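You operate a simulated robot arm through the tools that you are given. There is no shell and no other tool. Be economical: measure what you need, move in short steps, check, and stop when the job is done.

The job below is to be done with a simulated robot arm. You get a single attempt, and the scene is never put back.

Task
Zero the red channel, then take a test reading on the 900 range.
Fine: switch on, read the window, turn the zero knob till it shows 0; press the purple button once and read the window.

It is judged by the outcome, as a careful person would: the job done as asked, and still so three seconds after it is handed in. It fails if anything else is knocked over, pushed out of place, dropped, spilled or broken.

Robot
A 7-joint arm with a two-finger parallel gripper on a trunk, on a base that drives. Base frame: it is fixed to the floor where the robot stands at the start and does not move with it; the origin is under the middle of the robot, x ahead of it, y to its left, z up; the surface under the hand at the start is at about z = 0.985. Units: m, rad, N and s.
With the tool pointing down near the work surface it reaches from about 0.36 to 0.76 m from the robot's upright axis, wherever it stands. Its first joint turns from -2.496 to 2.496 rad. Places, roughly: channel knob [0.5, 0.3, 1]; purple button [0.5, 0, 1]; range knob [0.5, 0.2, 1]; red slide switch [0.5, -0.1, 1]; zero knob [0.5, 0.1, 1]. Payload 3 kg.
The tool frame sits at the grasp point between the pads (the TCP): z along the fingers, y along the line on which they close. The tips reach 0.03 m beyond it. Largest opening 0.094 m; finger width 0.028, thickness 0.01; the body of the gripper, 0.05 by 0.096 m, starts 0.055 m behind the TCP.
Orientation is told as [roll, pitch, yaw] about the base's x, y, z axes, in that order, counted from this pose: with the fingers straight down and closing along the base's y, the tool's x points along the base's -x, its y along +y and its z along -z.

Tools
- The arm moves only by the tool jog_arm. Its argument "commands" is a list of rows, each an object of numbers (a shift or turn left out is 0, a gripper value left out holds the last): "x", "y", "z": the shift along the base's x, y, z in cm; "ax", "ay", "az": the turn, a rotation vector about the base's x, y, z in rad. In form: [{"x": .., "y": .., "z": .., "ax": .., "ay": .., "az": ..}, ...]. A call has 1 to 10 rows; each row shifts and turns the commanded pose from where the row before left it. "hand" is the finger opening in cm, from 0 to 9.4, set as the call begins (left out, the last holds). Each row takes 0.2 s and may step no farther than 0.05 m and 0.15 rad from the row before; otherwise, or with a gripper value out of range, the whole call is refused. A pose out of reach is approached as far as the arm can. The call stops where the force on the tool passes 60 N (or 10 N more than at its start, if that is more) or the arm is blocked; 0.2 s more then pass. The fingers move at their own pace (about 0.045 m/s each) and stop on an object; they squeeze with about 32 N. The grip force told is the motor's: it shows also when the fingers shut on nothing. Time passes only in rows, and 0.2 s behind the last, so rows that do not move let the fingers close. The reply holds the time, the measured pose of the TCP, the force on the tool along the base axes, the opening and the grip force, in the units named above and with some noise, with the torque about the TCP (base axes, N m) and any sound that the robot's microphone picked up.
- Cameras (640 x 400 px; columns grow to the right, rows downward): "scene" is now at [0.0547, 0.1481, 1.7649]; the picture's right is [0.12, -0.99, 0.00], its down [-0.71, -0.09, -0.70] and it looks along [0.69, 0.09, -0.72] (base axes); focal length 269 px, centre (320, 200). "wrist" rides on the gripper at [0.076, 0.014, -0.102] in the tool frame; the picture's right is [-0.18, 0.98, 0.00], its down [-0.75, -0.14, -0.64] and it looks along [-0.63, -0.12, 0.77] (tool axes); focal length 243 px, centre (320, 200). There is no depth. A picture from a camera that has moved, and an enlarged one, comes with that camera's place and axes in the base frame and with its lens. The place of the scene camera against the robot may be out by one fixed shift of up to 0.012 m in any direction.
- camera(camera): a new picture of that camera. The clock stands still meanwhile.
- move_column(by): slides the trunk up (or, below 0, down) by that many m; the arm and the scene camera ride with it, the base frame stays. It gives what a move gives, with no picture.
- base_move(legs): drives the robot by 1 to 6 legs, each [ahead, left, turn to the left] in m, m and rad, along the robot's own axes; the way and the turn of a leg run together, so that a leg with both is an arc; at most 1.5 m and 3.142 rad a leg. The arm and the cameras ride along, it lands a little off, and it stops where it bumps. It gives what a move gives.
- pan_tilt(pan, tilt): turns the head with the scene camera to pan (to the left, within 2.496 rad either way) and tilt (down, from -0.506 to 1.204), counted from straight ahead of the robot. It gives what a move gives.
- enlarge(camera, box): a new picture of the part [left, top, right, bottom] of that camera's present view, enlarged. The clock stands still meanwhile.
- job_done(): hands the job in; it is judged then, once.

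Work in short steps. Places have to be worked out from the pictures, the camera data and where the tool is seen: move nearer, look again, correct. Check each grasp and each placing, and mend what went wrong. You have 120 turns and 98 pictures in all, those below and enlarged ones among them. Open the gripper and draw the arm clear of the work before you hand the job in, unless the task says otherwise; then end with one line.

The tools are called after "Emit:" by a JSON object that holds its "api" and its "payload". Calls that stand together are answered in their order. jog_arm: Moves the arm, as the interface text tells. Its arguments: {"type":"object","properties":{"commands":{"type":"array"},"hand":{"type":"number"}},"required":["commands"]} The other tools are called the same way: move_column (by) slides the trunk up or down; base_move (legs) drives the base; pan_tilt (pan, tilt) turns the head that bears the scene camera; camera (camera) takes a picture; enlarge (camera, box) takes an enlarged picture of a part of a camera's view; job_done () hands the job in.

At the start:

```text
time_s: 0.0
position: [0.5444, 0.1638, 1.2934]
tool_rot: [-0.001, 0.003, -0.002]
wrist_force: [0.1, -0.1, -0.4]
wrist_torque: [0.02, -0.02, -0.01]
gripper_width: 0.0942
grasp_force: 0.1
trunk travel left (down, up): [-0.2, 0.19]
robot x, y, heading: [-0.002, 0.0004, 0.002]
head pan, tilt: [0.126, 0.794]
```

scene: 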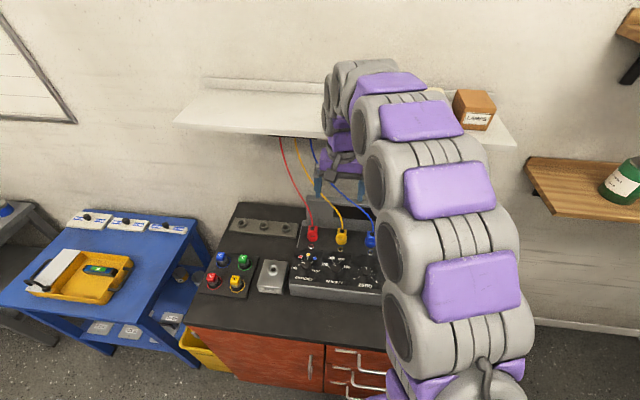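
wrist: 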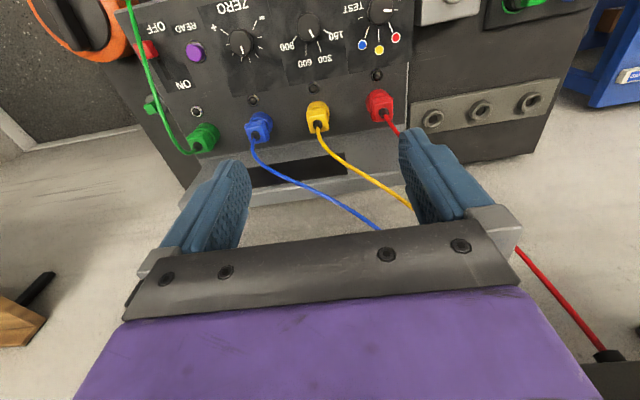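

The panel shows the switch (ON/OFF), READ button, ZERO knob, range knob and TEST channel knob. I enlarge the wrist view to read their settings.

Emit:
{"api": "enlarge", "payload": {"camera": "wrist", "box": [130, 0, 450, 200]}}

Emit:
{"api": "enlarge", "payload": {"camera": "scene", "box": [190, 200, 400, 331]}}

```text
2.00 times, centred on (290, 100) of wrist
camera zoom: at [0.4685, 0.1787, 1.3968], right [0.18, 0.98, 0.0], down [0.75, -0.14, 0.64], along [0.63, -0.12, -0.77], focal length 485 px, centre (380, 400)
```

zoom: 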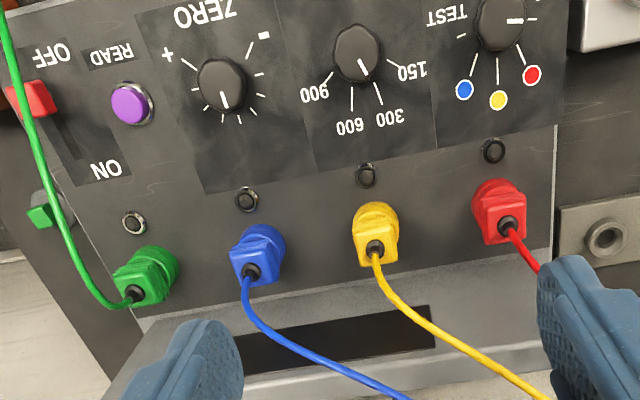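

```text
3.05 times, centred on (295, 266) of scene
camera zoom: at [0.0547, 0.1481, 1.7649], right [0.12, -0.99, 0.0], down [-0.71, -0.09, -0.7], along [0.69, 0.09, -0.72], focal length 820 px, centre (396, 0)
```

zoom: 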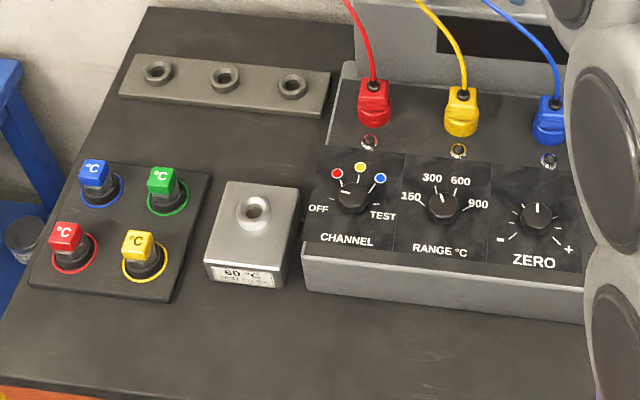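

Channel is at OFF, range near 300; the arm hides part of the scene. I enlarge other parts for labels and notes.

Emit:
{"api": "enlarge", "payload": {"camera": "scene", "box": [190, 255, 300, 324]}}

Emit:
{"api": "enlarge", "payload": {"camera": "scene", "box": [0, 190, 220, 328]}}

Emit:
{"api": "enlarge", "payload": {"camera": "scene", "box": [285, 225, 385, 300]}}

```text
5.80 times, centred on (245, 290) of scene
camera zoom: at [0.0547, 0.1481, 1.7649], right [0.12, -0.99, 0.0], down [-0.71, -0.09, -0.7], along [0.69, 0.09, -0.72], focal length 1559 px, centre (755, -319)
```

zoom: 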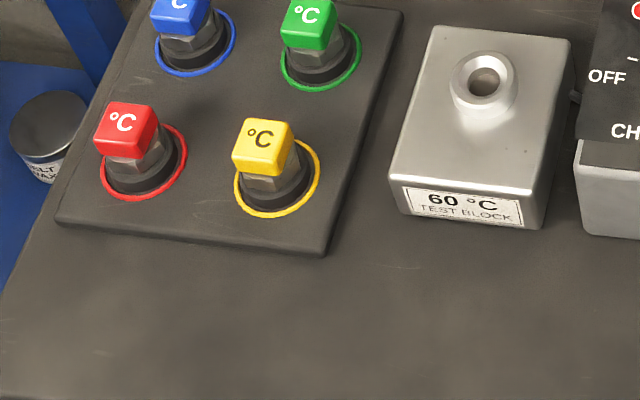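

```text
2.90 times, centred on (110, 259) of scene
camera zoom: at [0.0547, 0.1481, 1.7649], right [0.12, -0.99, 0.0], down [-0.71, -0.09, -0.7], along [0.69, 0.09, -0.72], focal length 780 px, centre (929, 29)
```

zoom: 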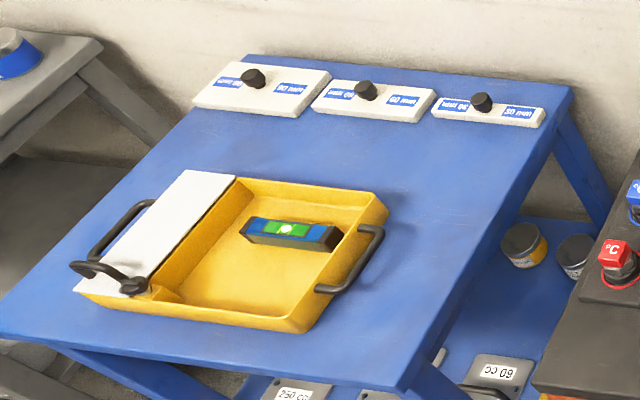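

```text
5.33 times, centred on (335, 262) of scene
camera zoom: at [0.0547, 0.1481, 1.7649], right [0.12, -0.99, 0.0], down [-0.71, -0.09, -0.7], along [0.69, 0.09, -0.72], focal length 1434 px, centre (240, -133)
```

zoom: 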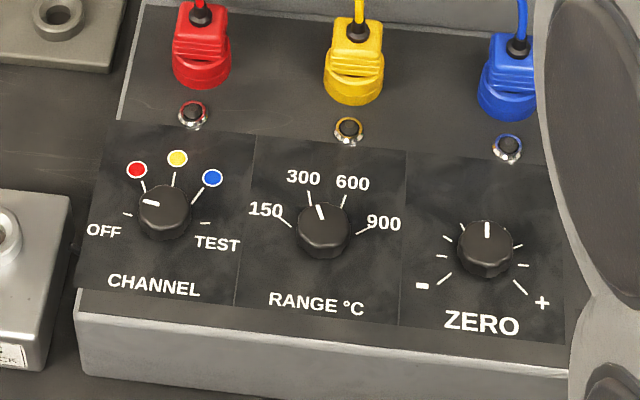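

The controls lie at about x 0.49, z 1.0–1.03: channel y≈0.25, range 0.16, zero 0.07, button 0.01, switch −0.05 (OFF side near the robot). I move the hand back and to the right to look closely at the switch side and the window.

Emit:
{"api": "jog_arm", "payload": {"commands": [{"x": -4, "y": -2.5}, {"x": -4, "y": -2.5}, {"x": -4, "y": -2.5}, {"x": -4, "y": -2.5, "z": -2}, {"y": -2, "z": -3}, {"z": -3}, {}], "hand": 0}}

Emit:
{"api": "camera", "payload": {"camera": "wrist"}}

Emit:
{"api": "camera", "payload": {"camera": "scene"}}

```text
refused: row 4 steps farther than a row can; nothing moved
```

```text
90 pictures are left
camera wrist: at [0.4685, 0.1787, 1.3968], right [0.18, 0.98, 0.0], down [0.75, -0.14, 0.64], along [0.63, -0.12, -0.77], focal length 243 px, centre (320, 200)
```

wrist: 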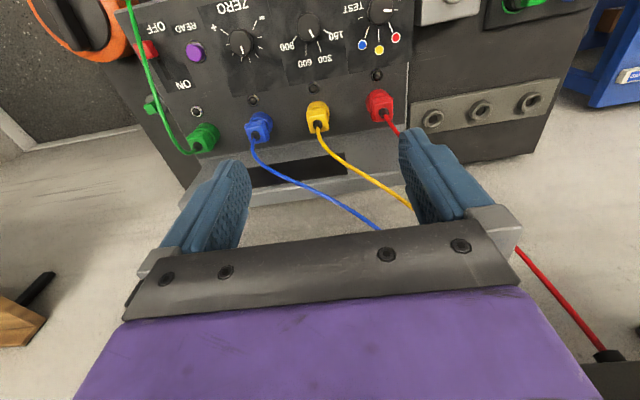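

```text
89 pictures are left
camera scene: at [0.0547, 0.1481, 1.7649], right [0.12, -0.99, 0.0], down [-0.71, -0.09, -0.7], along [0.69, 0.09, -0.72], focal length 269 px, centre (320, 200)
```

scene: 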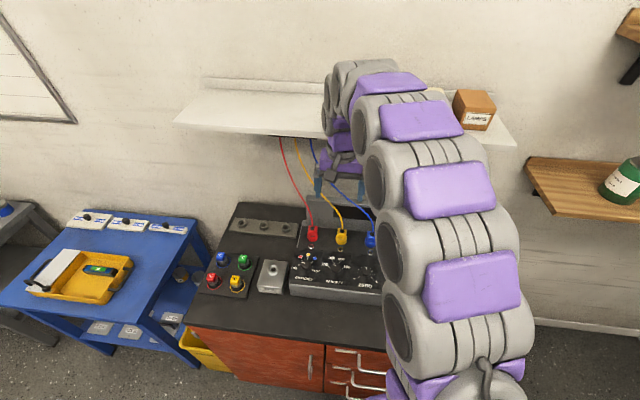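

The call was refused for one row being too long; I retry with shorter rows.

Emit:
{"api": "jog_arm", "payload": {"commands": [{"x": -3.5, "y": -2.5}, {"x": -3.5, "y": -2.5}, {"x": -3.5, "y": -2.5}, {"x": -3.5, "y": -2.5, "z": -2}, {"x": -2, "y": -2, "z": -3}, {"z": -3}, {}], "hand": 0}}

```text
time_s: 1.6
position: [0.381, 0.0426, 1.214]
tool_rot: [-0.001, -0.001, 0.001]
wrist_force: [-0.4, 0.0, -0.2]
wrist_torque: [0.02, 0.0, -0.02]
gripper_width: 0.0
grasp_force: 31.9
trunk travel left (down, up): [-0.2, 0.19]
robot x, y, heading: [-0.0007, -0.0008, -0.001]
head pan, tilt: [0.126, 0.794]
```

Now I look.

Emit:
{"api": "camera", "payload": {"camera": "wrist"}}

Emit:
{"api": "camera", "payload": {"camera": "scene"}}

```text
88 pictures are left
camera wrist: at [0.3051, 0.0575, 1.3173], right [0.18, 0.98, 0.0], down [0.75, -0.14, 0.64], along [0.63, -0.12, -0.77], focal length 243 px, centre (320, 200)
```

wrist: 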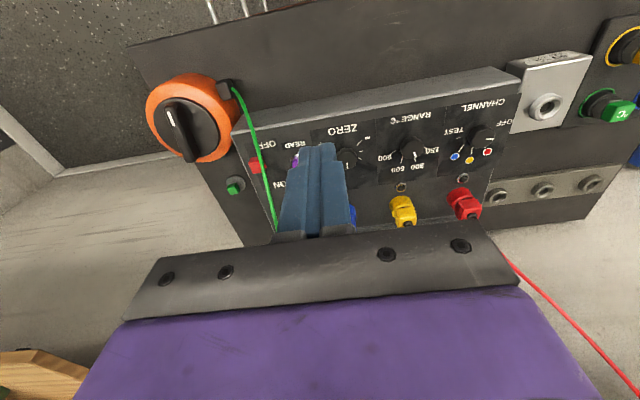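

```text
87 pictures are left
camera scene: at [0.0523, 0.1472, 1.7651], right [0.12, -0.99, 0.0], down [-0.71, -0.09, -0.7], along [0.69, 0.09, -0.71], focal length 269 px, centre (320, 200)
```

scene: 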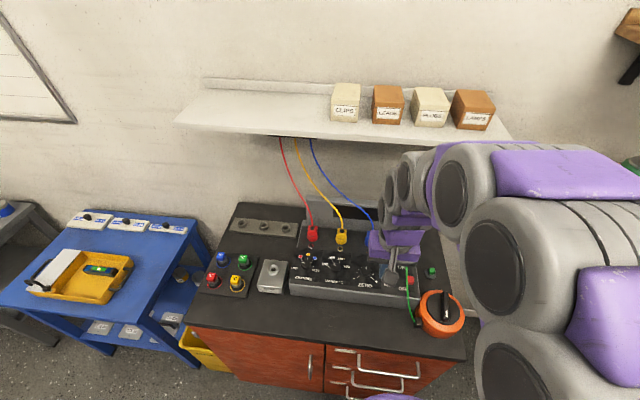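

I enlarge the switch area and the window region.

Emit:
{"api": "enlarge", "payload": {"camera": "wrist", "box": [140, 60, 340, 240]}}

Emit:
{"api": "enlarge", "payload": {"camera": "scene", "box": [290, 190, 480, 345]}}

```text
2.22 times, centred on (240, 150) of wrist
camera zoom: at [0.3051, 0.0575, 1.3173], right [0.18, 0.98, 0.0], down [0.75, -0.14, 0.64], along [0.63, -0.12, -0.77], focal length 539 px, centre (498, 311)
```

zoom: 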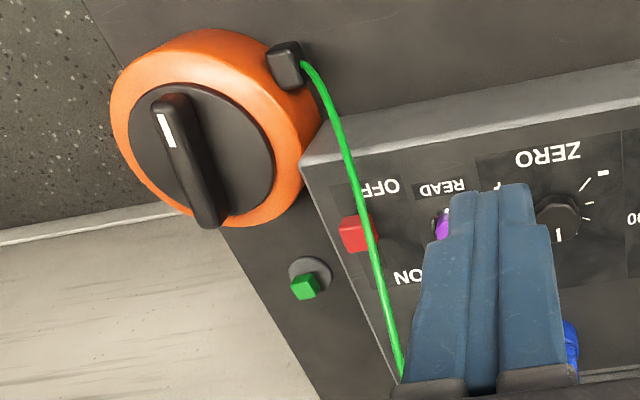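

```text
2.58 times, centred on (385, 268) of scene
camera zoom: at [0.0523, 0.1472, 1.7651], right [0.12, -0.99, 0.0], down [-0.71, -0.09, -0.7], along [0.69, 0.09, -0.71], focal length 694 px, centre (152, 26)
```

zoom: 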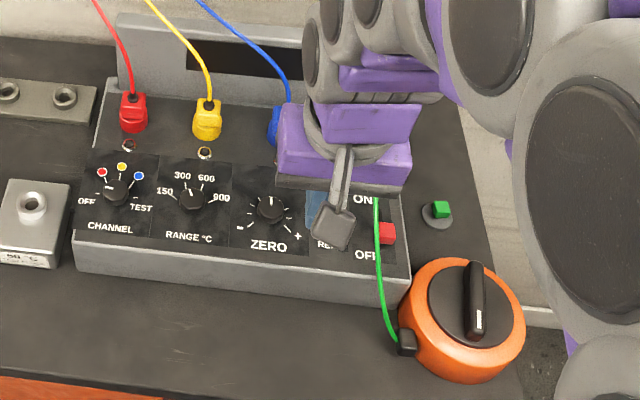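

The switch comes out at about (0.48, −0.07, 1.00), and a green cable arches over it. I move to the right and turn the hand to see the cable and the window from another side.

Emit:
{"api": "jog_arm", "payload": {"commands": [{"y": -4, "az": 0.1}, {"y": -4, "az": 0.1}, {"y": -4, "az": 0.1}, {"y": -4, "az": 0.1}, {"y": -2, "az": 0.1}, {}]}}

Emit:
{"api": "camera", "payload": {"camera": "wrist"}}

Emit:
{"api": "enlarge", "payload": {"camera": "scene", "box": [290, 190, 480, 309]}}

```text
time_s: 3.0
position: [0.3847, -0.1368, 1.2166]
tool_rot: [0.001, -0.002, 0.5]
wrist_force: [-0.5, 0.0, -0.1]
wrist_torque: [0.0, 0.0, 0.0]
gripper_width: 0.0001
grasp_force: 32.4
trunk travel left (down, up): [-0.2, 0.19]
robot x, y, heading: [0.0023, 0.0005, 0.0]
head pan, tilt: [0.126, 0.794]
```

```text
84 pictures are left
camera wrist: at [0.3105, -0.1621, 1.319], right [-0.31, 0.95, 0.0], down [0.73, 0.24, 0.64], along [0.61, 0.2, -0.77], focal length 243 px, centre (320, 200)
```

wrist: 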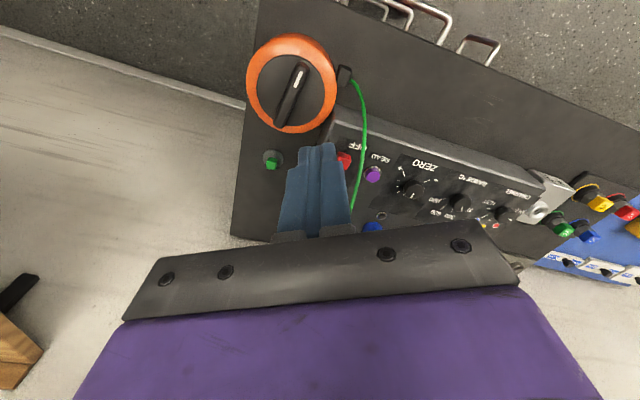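

```text
3.36 times, centred on (385, 250) of scene
camera zoom: at [0.0533, 0.1445, 1.7653], right [0.12, -0.99, 0.0], down [-0.71, -0.09, -0.7], along [0.69, 0.09, -0.71], focal length 904 px, centre (102, 34)
```

zoom: 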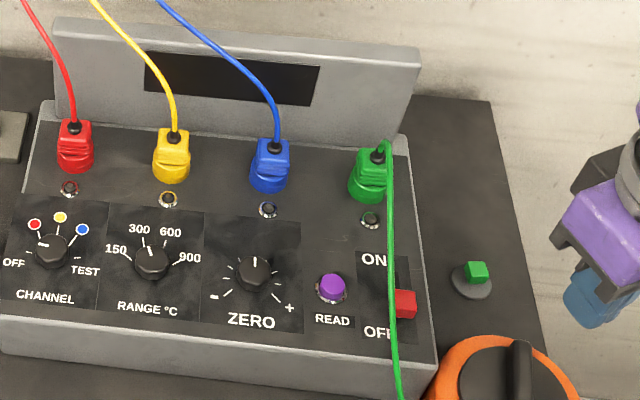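

The panel is clear in the scene view now. I zoom on the switch and cable from the wrist side.

Emit:
{"api": "enlarge", "payload": {"camera": "wrist", "box": [300, 60, 460, 240]}}

Emit:
{"api": "enlarge", "payload": {"camera": "scene", "box": [385, 230, 445, 290]}}

```text
2.22 times, centred on (380, 150) of wrist
camera zoom: at [0.3105, -0.1621, 1.319], right [-0.31, 0.95, 0.0], down [0.73, 0.24, 0.64], along [0.61, 0.2, -0.77], focal length 539 px, centre (187, 311)
```

zoom: 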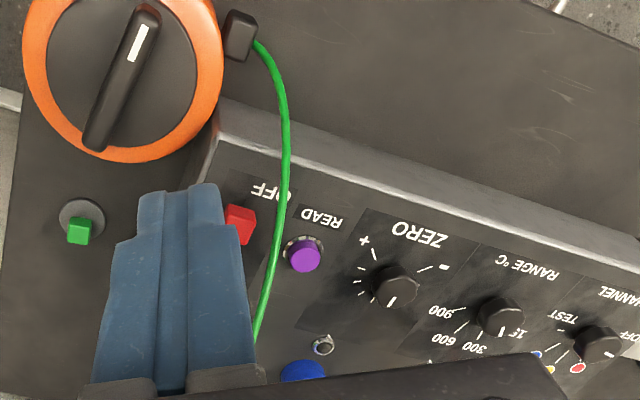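

```text
6.67 times, centred on (415, 260) of scene
camera zoom: at [0.0533, 0.1445, 1.7653], right [0.12, -0.99, 0.0], down [-0.71, -0.09, -0.7], along [0.69, 0.09, -0.71], focal length 1793 px, centre (-313, -200)
```

zoom: 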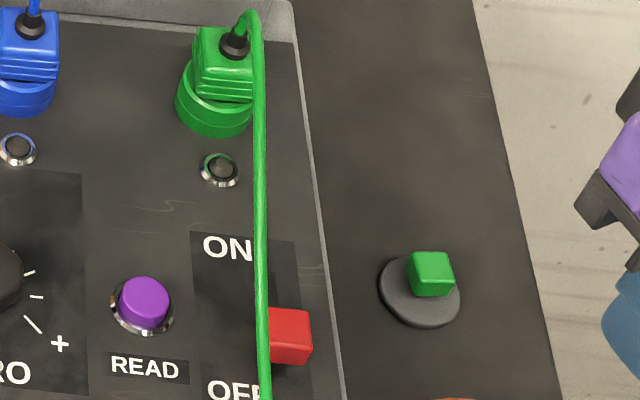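

The cable passes over about (0.47, −0.053, 1.05), just left of the switch. I'll turn the hand to yaw 90° with a lean away from the cable, above the near side of the switch, staying high.

Emit:
{"api": "jog_arm", "payload": {"commands": [{"x": 1, "y": 0.5, "az": 0.134}, {"x": 1, "y": 0.5, "az": 0.134}, {"x": 1, "y": 0.5, "az": 0.134}, {"x": 1, "y": 0.5, "az": 0.134}, {"x": 1, "y": 0.5, "az": 0.134}, {"az": 0.134}, {"az": 0.134}, {"az": 0.132}, {"ax": 0.15}, {"ax": 0.15}]}}

Emit:
{"api": "camera", "payload": {"camera": "wrist"}}

Emit:
{"api": "enlarge", "payload": {"camera": "scene", "box": [290, 190, 480, 309]}}

```text
time_s: 5.2
position: [0.4338, -0.1158, 1.2157]
tool_rot: [0.001, -0.303, 1.572]
wrist_force: [0.6, 0.2, 0.0]
wrist_torque: [-0.01, -0.01, 0.0]
gripper_width: 0.0
grasp_force: 31.9
trunk travel left (down, up): [-0.2, 0.19]
robot x, y, heading: [0.0034, -0.0014, 0.001]
head pan, tilt: [0.126, 0.794]
```

```text
80 pictures are left
camera wrist: at [0.419, -0.2198, 1.2901], right [-0.98, 0.18, 0.05], down [0.14, 0.53, 0.84], along [0.12, 0.83, -0.54], focal length 243 px, centre (320, 200)
```

wrist: 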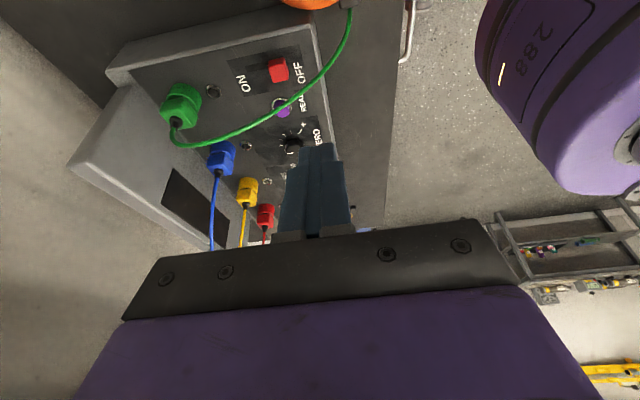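

```text
3.36 times, centred on (385, 250) of scene
camera zoom: at [0.0537, 0.1409, 1.7655], right [0.12, -0.99, 0.0], down [-0.71, -0.09, -0.7], along [0.69, 0.09, -0.71], focal length 904 px, centre (102, 34)
```

zoom: 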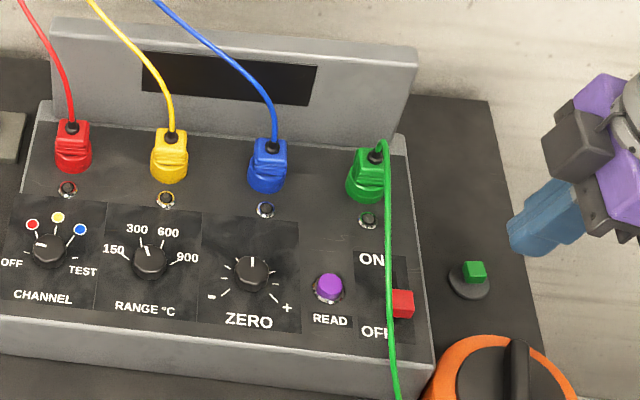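

The switch is confirmed at (0.480, −0.071, 1.00), with the cable left of it. I descend on its near side, stopping partway to check.

Emit:
{"api": "jog_arm", "payload": {"commands": [{"x": 0.4, "y": 1, "z": -4}, {"x": 0.3, "y": 1, "z": -4}, {"x": 0.3, "y": 0.4, "z": -4}, {"z": -3.6}, {}]}}

Emit:
{"api": "camera", "payload": {"camera": "wrist"}}

Emit:
{"api": "enlarge", "payload": {"camera": "scene", "box": [350, 210, 450, 310]}}

```text
time_s: 6.4
position: [0.441, -0.0874, 1.0578]
tool_rot: [0.001, -0.304, 1.57]
wrist_force: [0.2, -0.5, 0.7]
wrist_torque: [0.0, -0.02, 0.01]
gripper_width: 0.0
grasp_force: 31.5
trunk travel left (down, up): [-0.2, 0.19]
robot x, y, heading: [-0.0024, -0.0021, 0.0]
head pan, tilt: [0.126, 0.794]
```

```text
78 pictures are left
camera wrist: at [0.4268, -0.192, 1.1331], right [-0.98, 0.18, 0.06], down [0.14, 0.53, 0.84], along [0.12, 0.83, -0.54], focal length 243 px, centre (320, 200)
```

wrist: 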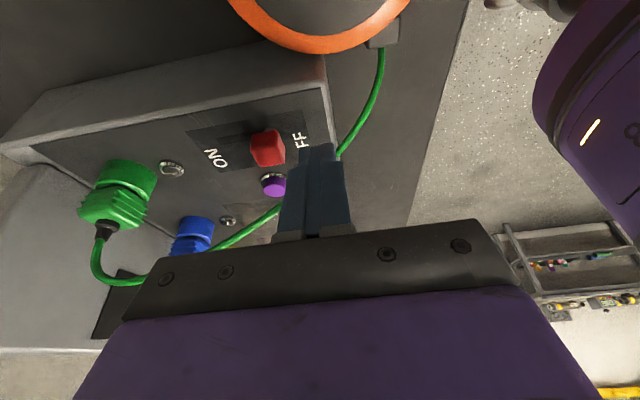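

```text
4.00 times, centred on (400, 260) of scene
camera zoom: at [0.0538, 0.1436, 1.7653], right [0.12, -0.99, 0.0], down [-0.71, -0.09, -0.7], along [0.69, 0.09, -0.71], focal length 1076 px, centre (0, -40)
```

zoom: 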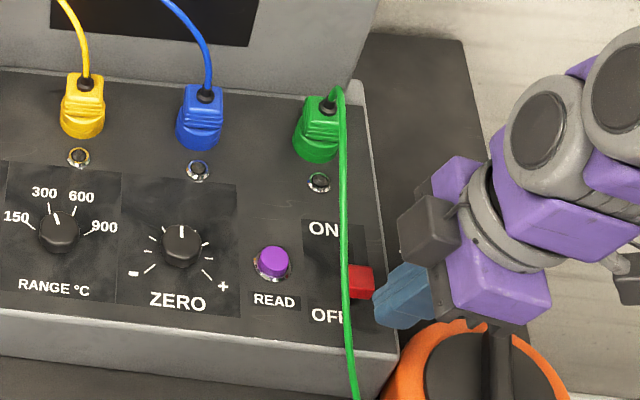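

The finger is beside the switch, at OFF side, cable clear. I descend to the panel level.

Emit:
{"api": "jog_arm", "payload": {"commands": [{"z": -1.5}, {"z": -1.3}, {"z": -0.5}, {}]}}

Emit:
{"api": "camera", "payload": {"camera": "wrist"}}

```text
time_s: 7.4
position: [0.4424, -0.0896, 1.026]
tool_rot: [0.001, -0.301, 1.569]
wrist_force: [0.2, -0.3, 0.7]
wrist_torque: [-0.02, -0.03, 0.01]
gripper_width: 0.0
grasp_force: 32.0
trunk travel left (down, up): [-0.2, 0.19]
robot x, y, heading: [0.0004, 0.0028, -0.001]
head pan, tilt: [0.126, 0.794]
```

```text
76 pictures are left
camera wrist: at [0.4275, -0.1931, 1.1009], right [-0.98, 0.18, 0.06], down [0.14, 0.53, 0.84], along [0.12, 0.83, -0.54], focal length 243 px, centre (320, 200)
```

wrist: 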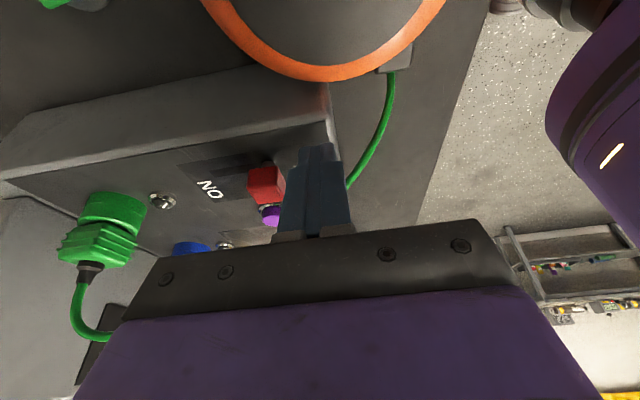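

The tip is level with the handle. I push forward (+x) gently.

Emit:
{"api": "jog_arm", "payload": {"commands": [{"x": 0.7}, {"x": 0.7}, {"x": 0.6}, {"x": 0.5}, {"x": 0.5}, {"x": 0.5}, {}]}}

Emit:
{"api": "camera", "payload": {"camera": "wrist"}}

Emit:
{"api": "enlarge", "payload": {"camera": "scene", "box": [300, 190, 460, 310]}}

```text
time_s: 9.0
position: [0.4772, -0.0898, 1.0274]
tool_rot: [0.0, -0.303, 1.57]
wrist_force: [0.5, -0.2, -0.8]
wrist_torque: [0.0, -0.02, -0.03]
gripper_width: 0.0
grasp_force: 32.1
trunk travel left (down, up): [-0.2, 0.19]
robot x, y, heading: [-0.0031, 0.0015, -0.002]
head pan, tilt: [0.126, 0.794]
```

```text
75 pictures are left
camera wrist: at [0.4634, -0.1926, 1.1017], right [-0.98, 0.18, 0.06], down [0.14, 0.53, 0.84], along [0.12, 0.83, -0.55], focal length 243 px, centre (320, 200)
```

wrist: 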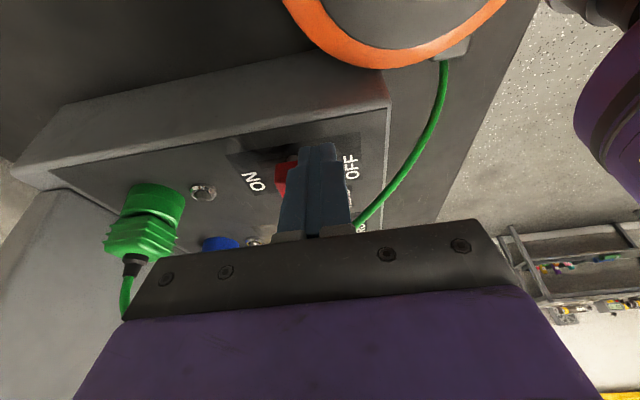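

```text
3.33 times, centred on (380, 250) of scene
camera zoom: at [0.0546, 0.1445, 1.7652], right [0.12, -0.99, 0.0], down [-0.71, -0.09, -0.7], along [0.69, 0.09, -0.71], focal length 896 px, centre (120, 33)
```

zoom: 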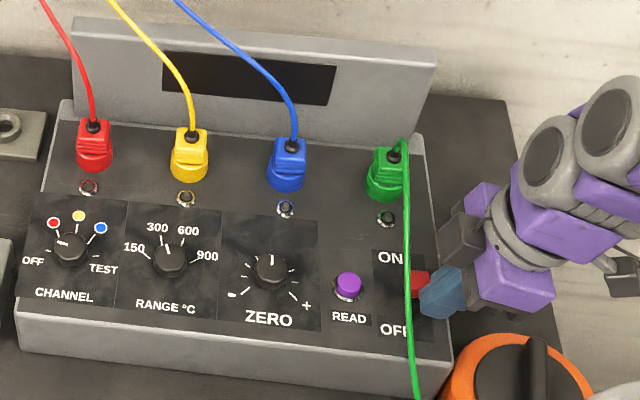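

The handle has moved roughly 1.5 cm with the finger. I push on until it stops.

Emit:
{"api": "jog_arm", "payload": {"commands": [{"x": 0.4}, {"x": 0.4}, {"x": 0.4}, {}]}}

Emit:
{"api": "enlarge", "payload": {"camera": "wrist", "box": [160, 90, 400, 240]}}

Emit:
{"api": "enlarge", "payload": {"camera": "scene", "box": [300, 190, 460, 310]}}

```text
time_s: 10.0
position: [0.4895, -0.0888, 1.0276]
tool_rot: [0.002, -0.301, 1.572]
wrist_force: [-0.1, 0.2, 0.3]
wrist_torque: [0.01, 0.03, -0.01]
gripper_width: 0.0002
grasp_force: 31.9
trunk travel left (down, up): [-0.2, 0.19]
robot x, y, heading: [0.001, -0.001, 0.001]
head pan, tilt: [0.126, 0.794]
```

```text
2.67 times, centred on (280, 165) of wrist
camera zoom: at [0.4754, -0.1928, 1.102], right [-0.98, 0.18, 0.06], down [0.14, 0.53, 0.84], along [0.12, 0.83, -0.55], focal length 647 px, centre (427, 293)
```

zoom: 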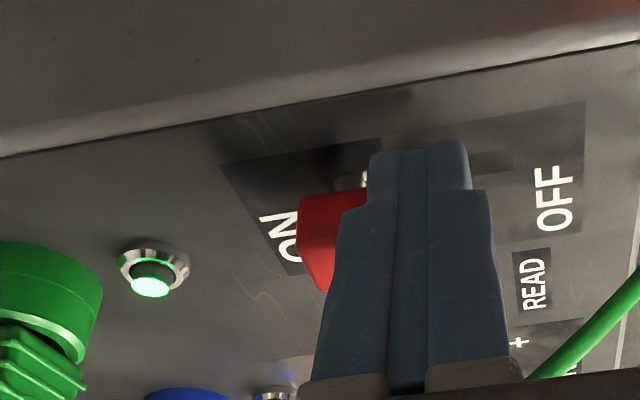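

```text
3.33 times, centred on (380, 250) of scene
camera zoom: at [0.0546, 0.1443, 1.7652], right [0.12, -0.99, 0.0], down [-0.71, -0.09, -0.7], along [0.69, 0.09, -0.71], focal length 896 px, centre (120, 33)
```

zoom: 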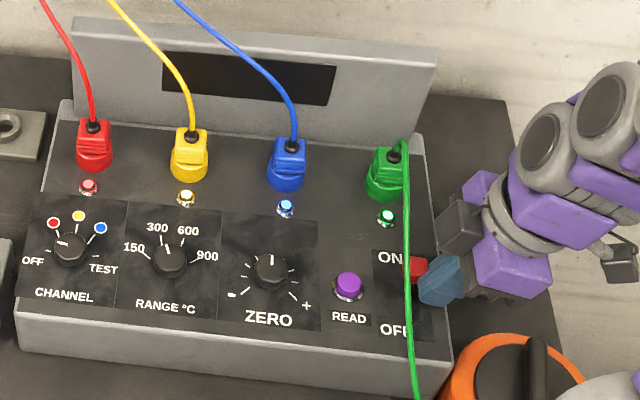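

The lamps lit: it is on. A little more push to be sure it is at the stop, then back off, and look again.

Emit:
{"api": "jog_arm", "payload": {"commands": [{"x": 0.3}, {"x": 0.3}, {}]}}

Emit:
{"api": "enlarge", "payload": {"camera": "wrist", "box": [160, 90, 400, 240]}}

```text
time_s: 10.8
position: [0.4924, -0.0884, 1.0268]
tool_rot: [0.005, -0.303, 1.569]
wrist_force: [-24.4, -0.9, -6.1]
wrist_torque: [-0.04, 0.54, 0.33]
gripper_width: 0.0
grasp_force: 31.8
trunk travel left (down, up): [-0.2, 0.19]
robot x, y, heading: [-0.0025, -0.0008, -0.005]
head pan, tilt: [0.126, 0.794]
```

```text
2.67 times, centred on (280, 165) of wrist
camera zoom: at [0.4786, -0.1931, 1.1019], right [-0.98, 0.17, 0.06], down [0.14, 0.53, 0.84], along [0.12, 0.83, -0.54], focal length 647 px, centre (427, 293)
```

zoom: 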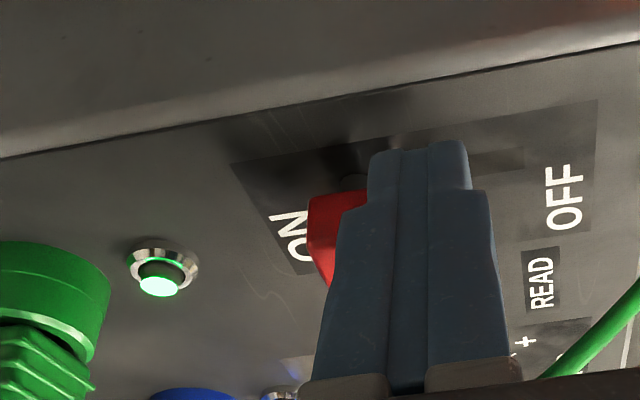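

At the stop (24 N). I back off, lift straight along the tool's way out to the right and up, keeping off the cable.

Emit:
{"api": "jog_arm", "payload": {"commands": [{"x": -0.8}, {"x": -0.7}, {"y": -0.5, "z": 2}, {"y": -1, "z": 3}, {"y": -1, "z": 4}, {"z": 4}, {"z": 3}, {}]}}

Emit:
{"api": "enlarge", "payload": {"camera": "scene", "box": [290, 190, 450, 310]}}

Emit:
{"api": "enlarge", "payload": {"camera": "scene", "box": [320, 190, 400, 240]}}

```text
time_s: 12.6
position: [0.4805, -0.113, 1.1866]
tool_rot: [0.003, -0.303, 1.571]
wrist_force: [-0.2, -0.4, 0.3]
wrist_torque: [0.02, 0.01, -0.01]
gripper_width: 0.0
grasp_force: 31.9
trunk travel left (down, up): [-0.2, 0.19]
robot x, y, heading: [-0.0027, -0.0023, 0.001]
head pan, tilt: [0.126, 0.794]
```

```text
3.33 times, centred on (370, 250) of scene
camera zoom: at [0.0545, 0.1443, 1.7652], right [0.12, -0.99, 0.0], down [-0.71, -0.09, -0.7], along [0.69, 0.09, -0.71], focal length 896 px, centre (153, 33)
```

zoom: 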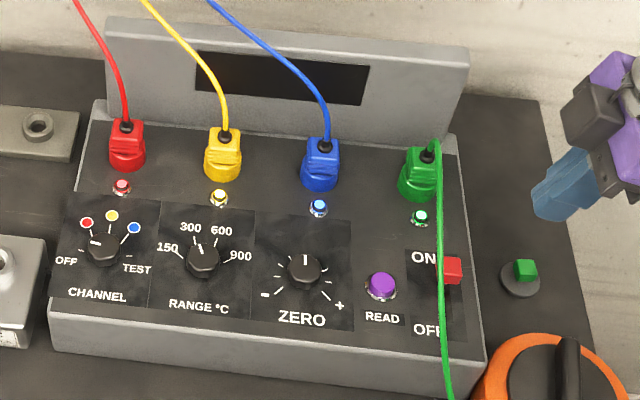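

```text
8.00 times, centred on (360, 215) of scene
camera zoom: at [0.0545, 0.1443, 1.7652], right [0.12, -0.99, 0.0], down [-0.71, -0.09, -0.7], along [0.69, 0.09, -0.71], focal length 2152 px, centre (0, 80)
```

zoom: 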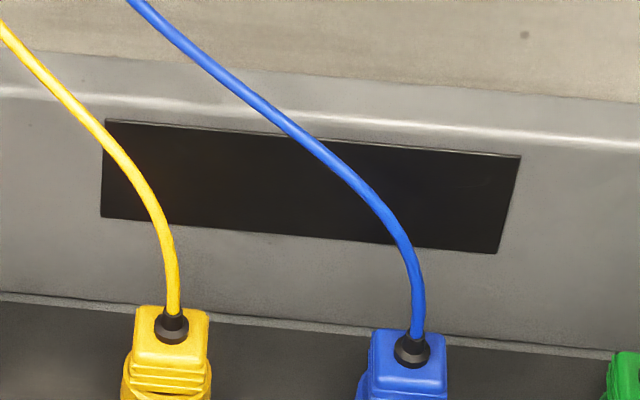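

Lamps on, window blank as channel is OFF; the channel knob (0.497, 0.2515) needs one step to red. I straighten the hand, turn to yaw ≈0.4 and carry it over the channel knob, opening the fingers.

Emit:
{"api": "jog_arm", "payload": {"commands": [{"ax": -0.15, "z": 1}, {"ax": -0.15, "z": 1, "x": -1}, {"y": 4.5, "az": -0.147}, {"y": 4.5, "az": -0.147}, {"y": 4.5, "az": -0.147}, {"y": 4.5, "az": -0.147}, {"y": 4.5, "az": -0.147}, {"y": 4.5, "az": -0.147}, {"y": 4.5, "az": -0.147}, {"y": 4.5, "az": -0.147}], "hand": 6}}

Emit:
{"api": "camera", "payload": {"camera": "wrist"}}

```text
time_s: 14.8
position: [0.4693, 0.2509, 1.2061]
tool_rot: [-0.001, 0.002, 0.393]
wrist_force: [0.1, 0.3, -0.7]
wrist_torque: [-0.01, -0.04, 0.0]
gripper_width: 0.0599
grasp_force: 0.0
trunk travel left (down, up): [-0.2, 0.19]
robot x, y, heading: [-0.0001, 0.0004, 0.003]
head pan, tilt: [0.126, 0.794]
```

```text
68 pictures are left
camera wrist: at [0.3942, 0.2345, 1.3076], right [-0.21, 0.98, 0.0], down [0.75, 0.16, 0.64], along [0.63, 0.13, -0.77], focal length 243 px, centre (320, 200)
```

wrist: 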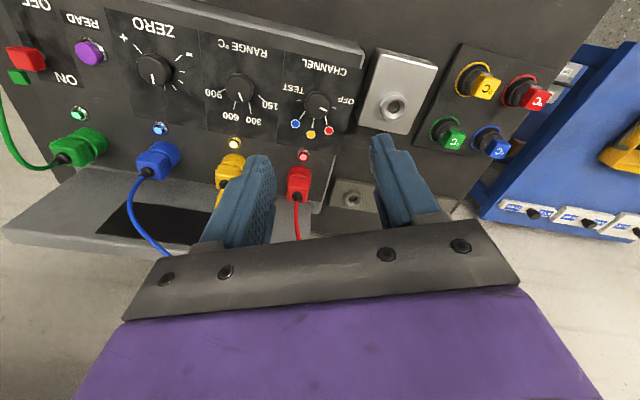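

I zoom on the channel and range knobs to measure the angles.

Emit:
{"api": "enlarge", "payload": {"camera": "wrist", "box": [190, 40, 370, 150]}}

```text
3.56 times, centred on (280, 95) of wrist
camera zoom: at [0.3942, 0.2345, 1.3076], right [-0.21, 0.98, 0.0], down [0.75, 0.16, 0.64], along [0.63, 0.13, -0.77], focal length 863 px, centre (462, 573)
```

zoom: 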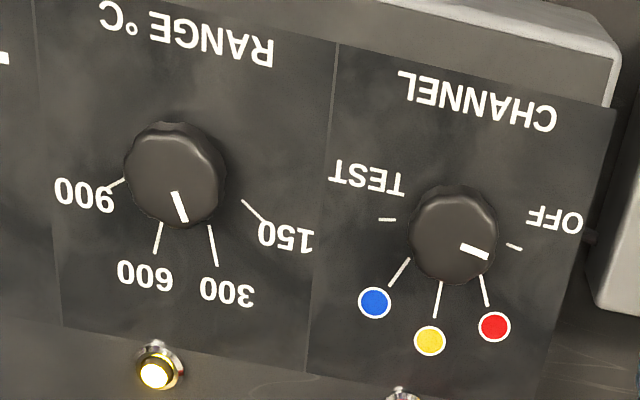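

Channel pointer sits at OFF (~80°), steps are about 40°; range pointer at 300 (~20°), 900 at −60°. I lower over the channel knob centre (0.497, 0.2515).

Emit:
{"api": "jog_arm", "payload": {"commands": [{"x": 2.8, "z": -3}, {"z": -4.5}, {"z": -4.5}, {"z": -2.5}, {}], "hand": 5}}

Emit:
{"api": "camera", "payload": {"camera": "wrist"}}

Emit:
{"api": "enlarge", "payload": {"camera": "scene", "box": [270, 210, 370, 310]}}

```text
time_s: 16.0
position: [0.4983, 0.2485, 1.0594]
tool_rot: [0.0, 0.0, 0.395]
wrist_force: [0.0, 0.4, 0.4]
wrist_torque: [-0.04, -0.01, 0.01]
gripper_width: 0.0501
grasp_force: 0.0
trunk travel left (down, up): [-0.2, 0.19]
robot x, y, heading: [-0.0042, -0.0008, -0.002]
head pan, tilt: [0.126, 0.794]
```

```text
66 pictures are left
camera wrist: at [0.4233, 0.2312, 1.1622], right [-0.21, 0.98, 0.0], down [0.75, 0.16, 0.64], along [0.63, 0.13, -0.77], focal length 243 px, centre (320, 200)
```

wrist: 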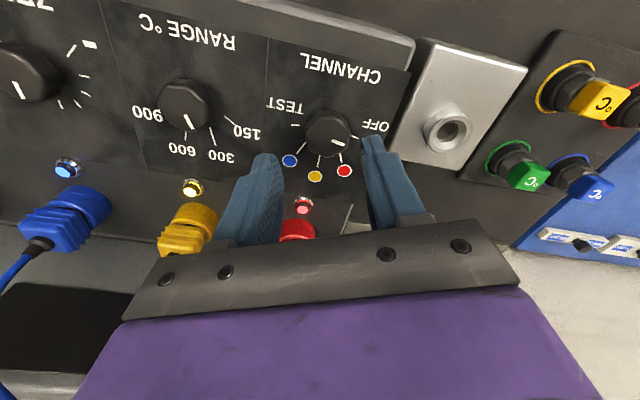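

```text
4.00 times, centred on (320, 260) of scene
camera zoom: at [0.0547, 0.1492, 1.7648], right [0.12, -0.99, 0.0], down [-0.71, -0.09, -0.7], along [0.69, 0.09, -0.72], focal length 1076 px, centre (320, -40)
```

zoom: 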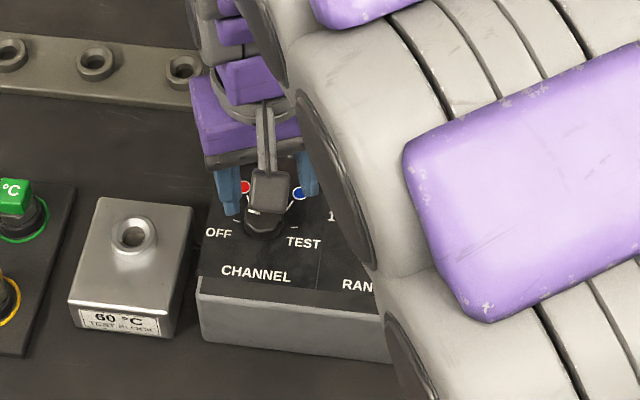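

Knob is centred between the fingers. I go down and close softly on it.

Emit:
{"api": "jog_arm", "payload": {"commands": [{"z": -2}, {"z": -1.5}, {"x": -0.1, "z": -0.4}, {}]}}

Emit:
{"api": "camera", "payload": {"camera": "wrist"}}

```text
time_s: 17.0
position: [0.4988, 0.2473, 1.0221]
tool_rot: [0.0, -0.001, 0.394]
wrist_force: [1.5, 0.4, -0.6]
wrist_torque: [-0.01, 0.01, -0.01]
gripper_width: 0.0501
grasp_force: 0.1
trunk travel left (down, up): [-0.2, 0.19]
robot x, y, heading: [0.001, -0.0003, -0.002]
head pan, tilt: [0.126, 0.794]
```

```text
64 pictures are left
camera wrist: at [0.4225, 0.2311, 1.1241], right [-0.21, 0.98, 0.0], down [0.75, 0.16, 0.64], along [0.63, 0.13, -0.77], focal length 243 px, centre (320, 200)
```

wrist: 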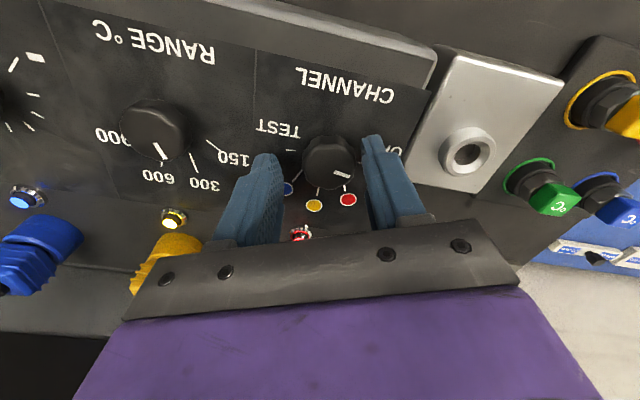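

I recentre slightly (−3 mm x, +3 mm y) and close.

Emit:
{"api": "jog_arm", "payload": {"commands": [{"x": -0.3, "y": 0.3}, {}]}}

Emit:
{"api": "jog_arm", "payload": {"commands": [{}, {}, {}], "hand": 0}}

Emit:
{"api": "camera", "payload": {"camera": "wrist"}}

```text
time_s: 17.6
position: [0.4948, 0.2522, 1.0228]
tool_rot: [0.0, -0.001, 0.395]
wrist_force: [-0.7, -0.8, -0.1]
wrist_torque: [0.0, 0.02, 0.0]
gripper_width: 0.05
grasp_force: 0.0
trunk travel left (down, up): [-0.2, 0.19]
robot x, y, heading: [-0.001, 0.0008, -0.001]
head pan, tilt: [0.126, 0.794]
```

```text
time_s: 18.4
position: [0.4941, 0.2505, 1.0227]
tool_rot: [0.001, 0.001, 0.393]
wrist_force: [-4.4, 7.8, 2.4]
wrist_torque: [0.19, 0.17, 0.0]
gripper_width: 0.0314
grasp_force: 45.6
trunk travel left (down, up): [-0.2, 0.19]
robot x, y, heading: [-0.0018, -0.0001, 0.003]
head pan, tilt: [0.126, 0.794]
```

```text
63 pictures are left
camera wrist: at [0.4186, 0.2355, 1.1246], right [-0.21, 0.98, 0.0], down [0.75, 0.16, 0.64], along [0.63, 0.13, -0.77], focal length 243 px, centre (320, 200)
```

wrist: 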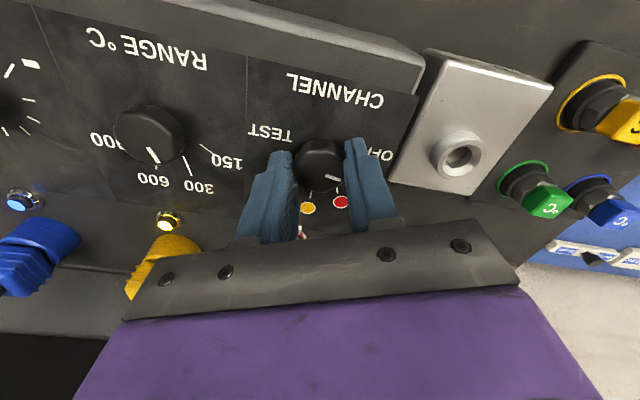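

Gripped (31 mm knob). I turn it 0.70 rad clockwise for one step.

Emit:
{"api": "jog_arm", "payload": {"commands": [{"y": 0.1, "az": -0.1}, {"az": -0.1}, {"az": -0.1}, {"az": -0.1}, {"az": -0.1}, {"az": -0.1}, {"az": -0.1}, {}]}}

Emit:
{"api": "camera", "payload": {"camera": "wrist"}}

Emit:
{"api": "enlarge", "payload": {"camera": "scene", "box": [250, 190, 410, 310]}}

```text
time_s: 20.2
position: [0.4949, 0.2522, 1.0223]
tool_rot: [0.002, -0.003, -0.307]
wrist_force: [-6.4, 11.7, 3.7]
wrist_torque: [0.48, 0.25, -0.01]
gripper_width: 0.0311
grasp_force: 45.0
trunk travel left (down, up): [-0.2, 0.19]
robot x, y, heading: [-0.0, -0.0, 0.001]
head pan, tilt: [0.126, 0.794]
```

```text
62 pictures are left
camera wrist: at [0.426, 0.2891, 1.1245], right [0.47, 0.88, 0.0], down [0.68, -0.36, 0.64], along [0.57, -0.3, -0.77], focal length 243 px, centre (320, 200)
```

wrist: 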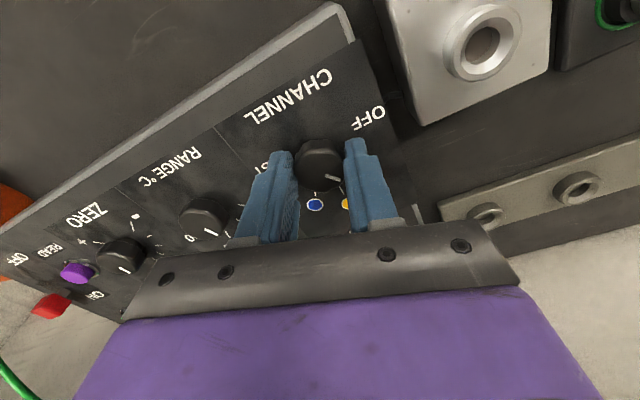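

```text
3.33 times, centred on (330, 250) of scene
camera zoom: at [0.0528, 0.1543, 1.7644], right [0.12, -0.99, 0.0], down [-0.71, -0.09, -0.7], along [0.69, 0.08, -0.71], focal length 896 px, centre (287, 33)
```

zoom: 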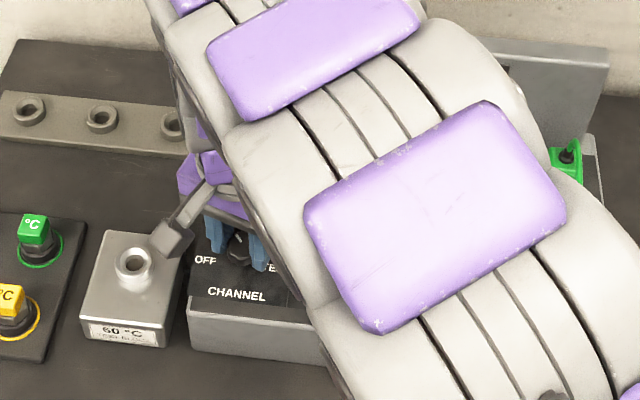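

The pointer turned with the hand. I release, lift, and drift toward the range knob side to look at the pointer and the window.

Emit:
{"api": "jog_arm", "payload": {"commands": [{}, {}, {"z": 3}, {"z": 4}, {"z": 4}, {"z": 3, "x": -2, "az": 0.1}, {"x": -3, "az": 0.1}, {"x": -3, "az": 0.1}], "hand": 5}}

Emit:
{"api": "camera", "payload": {"camera": "wrist"}}

```text
time_s: 22.0
position: [0.4126, 0.2525, 1.163]
tool_rot: [-0.001, -0.001, -0.002]
wrist_force: [-0.1, -0.2, -0.3]
wrist_torque: [-0.01, -0.04, -0.01]
gripper_width: 0.0502
grasp_force: 0.1
trunk travel left (down, up): [-0.2, 0.19]
robot x, y, heading: [0.0022, 0.0038, -0.003]
head pan, tilt: [0.126, 0.794]
```

```text
60 pictures are left
camera wrist: at [0.3364, 0.2666, 1.2644], right [0.19, 0.98, 0.0], down [0.75, -0.14, 0.64], along [0.63, -0.12, -0.77], focal length 243 px, centre (320, 200)
```

wrist: 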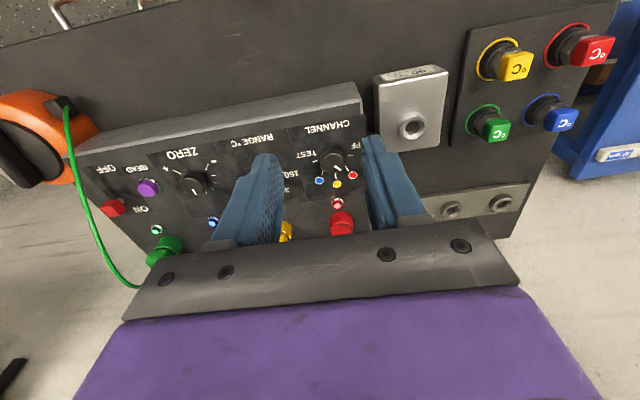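

Emit:
{"api": "enlarge", "payload": {"camera": "wrist", "box": [260, 110, 400, 220]}}

Emit:
{"api": "enlarge", "payload": {"camera": "scene", "box": [290, 180, 420, 270]}}

```text
3.64 times, centred on (330, 165) of wrist
camera zoom: at [0.3364, 0.2666, 1.2644], right [0.19, 0.98, 0.0], down [0.75, -0.14, 0.64], along [0.63, -0.12, -0.77], focal length 882 px, centre (284, 327)
```

zoom: 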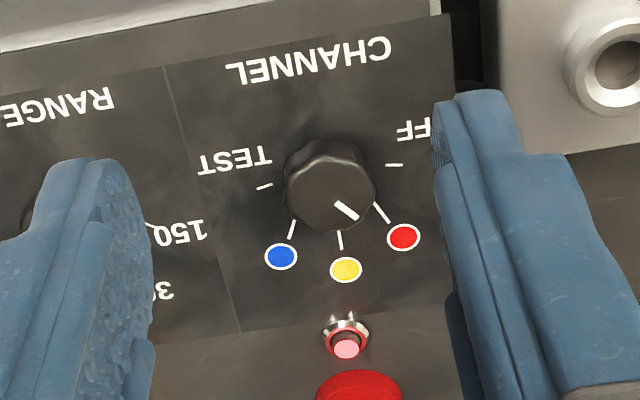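

```text
4.44 times, centred on (355, 225) of scene
camera zoom: at [0.0519, 0.1491, 1.7649], right [0.12, -0.99, 0.0], down [-0.71, -0.09, -0.7], along [0.69, 0.09, -0.71], focal length 1195 px, centre (164, 89)
```

zoom: 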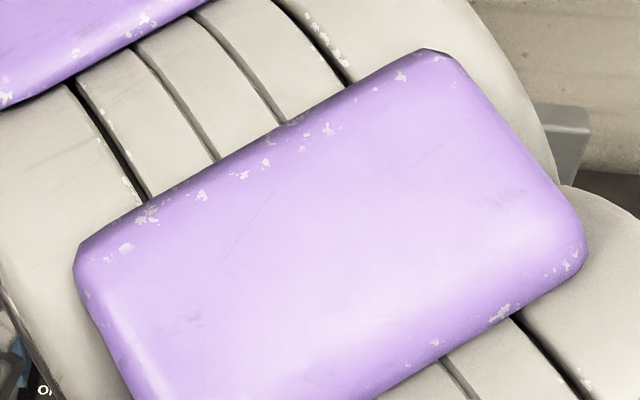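

Channel pointer is on red. Next the range knob at about (0.495, 0.157): I go over it with yaw +0.7.

Emit:
{"api": "jog_arm", "payload": {"commands": [{"x": 1.6, "y": -2, "az": 0.14}, {"x": 1.6, "y": -2, "az": 0.14}, {"x": 1.7, "y": -2, "az": 0.14}, {"x": 1.7, "y": -2, "az": 0.14}, {"x": 1.6, "y": -1.55, "az": 0.14}, {"z": -4}, {"z": -3.5}, {"z": -3}, {}]}}

Emit:
{"api": "camera", "payload": {"camera": "wrist"}}

```text
time_s: 24.0
position: [0.4954, 0.1587, 1.0559]
tool_rot: [-0.001, 0.0, 0.695]
wrist_force: [-0.4, 0.2, 0.1]
wrist_torque: [-0.02, -0.02, 0.0]
gripper_width: 0.05
grasp_force: 0.1
trunk travel left (down, up): [-0.2, 0.19]
robot x, y, heading: [-0.0016, -0.0006, 0.006]
head pan, tilt: [0.126, 0.794]
```

```text
57 pictures are left
camera wrist: at [0.4271, 0.1197, 1.1579], right [-0.49, 0.87, 0.0], down [0.67, 0.37, 0.64], along [0.56, 0.31, -0.77], focal length 243 px, centre (320, 200)
```

wrist: 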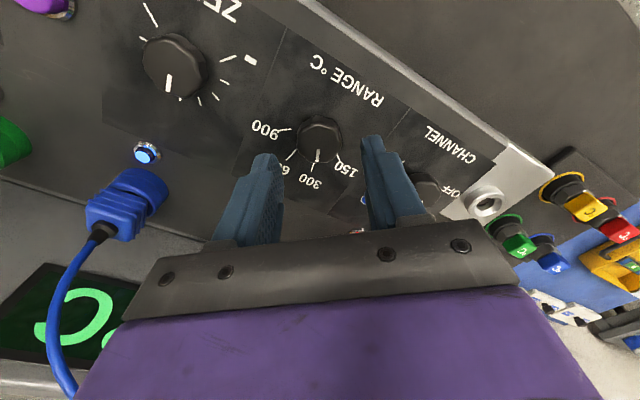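

The window is lit. The knob is centred between the fingers; I lower and grip.

Emit:
{"api": "jog_arm", "payload": {"commands": [{"z": -2}, {"z": -1.4}, {}]}}

Emit:
{"api": "jog_arm", "payload": {"commands": [{}, {}, {}], "hand": 0}}

Emit:
{"api": "camera", "payload": {"camera": "wrist"}}

```text
time_s: 24.8
position: [0.4956, 0.1576, 1.0224]
tool_rot: [0.0, 0.002, 0.695]
wrist_force: [0.2, 0.6, -0.6]
wrist_torque: [0.01, -0.02, 0.03]
gripper_width: 0.0499
grasp_force: 0.1
trunk travel left (down, up): [-0.2, 0.19]
robot x, y, heading: [0.0018, 0.0016, -0.001]
head pan, tilt: [0.126, 0.794]
```

```text
time_s: 25.6
position: [0.494, 0.1578, 1.0228]
tool_rot: [0.001, 0.002, 0.695]
wrist_force: [-2.0, 1.8, -1.5]
wrist_torque: [0.04, 0.1, 0.02]
gripper_width: 0.0313
grasp_force: 44.5
trunk travel left (down, up): [-0.2, 0.19]
robot x, y, heading: [-0.0001, -0.0038, 0.005]
head pan, tilt: [0.126, 0.794]
```

```text
56 pictures are left
camera wrist: at [0.4276, 0.119, 1.1245], right [-0.49, 0.87, 0.0], down [0.67, 0.37, 0.64], along [0.56, 0.31, -0.77], focal length 243 px, centre (320, 200)
```

wrist: 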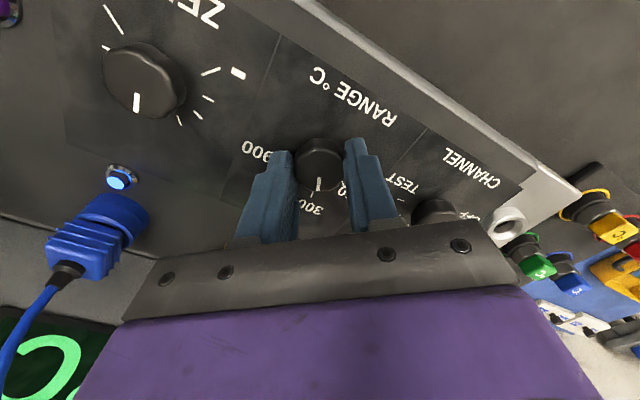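

Gripped. I turn 1.396 rad clockwise (two detents, 300→900).

Emit:
{"api": "jog_arm", "payload": {"commands": [{"az": -0.14}, {"az": -0.14}, {"az": -0.14}, {"az": -0.14}, {"az": -0.14}, {"az": -0.14}, {"az": -0.14}, {"az": -0.14}, {"az": -0.14}, {"az": -0.136}]}}

Emit:
{"api": "jog_arm", "payload": {"commands": [{}, {}, {"z": 3}, {"z": 4}, {"z": 4, "x": -2}, {"x": -3, "az": 0.1}, {"x": -3, "az": 0.1}], "hand": 5}}

Emit:
{"api": "camera", "payload": {"camera": "wrist"}}

Emit:
{"api": "camera", "payload": {"camera": "scene"}}

```text
time_s: 27.8
position: [0.4944, 0.1583, 1.0234]
tool_rot: [-0.002, -0.002, -0.703]
wrist_force: [-19.9, 13.3, -31.6]
wrist_torque: [0.37, 0.52, 0.03]
gripper_width: 0.0315
grasp_force: 45.1
trunk travel left (down, up): [-0.2, 0.19]
robot x, y, heading: [0.0015, -0.0004, -0.003]
head pan, tilt: [0.126, 0.794]
```

```text
time_s: 29.4
position: [0.4143, 0.1594, 1.1327]
tool_rot: [-0.003, -0.001, -0.5]
wrist_force: [-0.3, -0.3, -0.3]
wrist_torque: [0.01, 0.01, 0.01]
gripper_width: 0.0502
grasp_force: 0.0
trunk travel left (down, up): [-0.2, 0.19]
robot x, y, heading: [0.0015, -0.0013, 0.0]
head pan, tilt: [0.126, 0.794]
```

```text
55 pictures are left
camera wrist: at [0.3541, 0.2074, 1.2359], right [0.63, 0.77, 0.0], down [0.59, -0.48, 0.64], along [0.5, -0.41, -0.77], focal length 243 px, centre (320, 200)
```

wrist: 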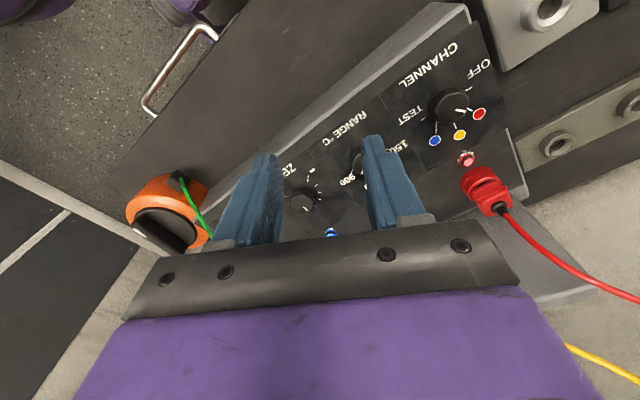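

```text
54 pictures are left
camera scene: at [0.0518, 0.1496, 1.7649], right [0.12, -0.99, 0.0], down [-0.71, -0.09, -0.7], along [0.69, 0.09, -0.71], focal length 269 px, centre (320, 200)
```

scene: 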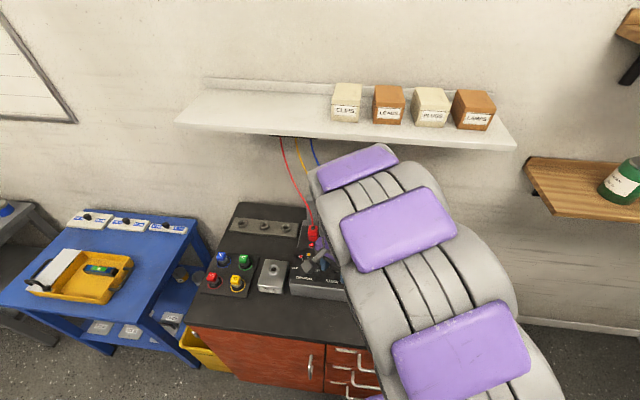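

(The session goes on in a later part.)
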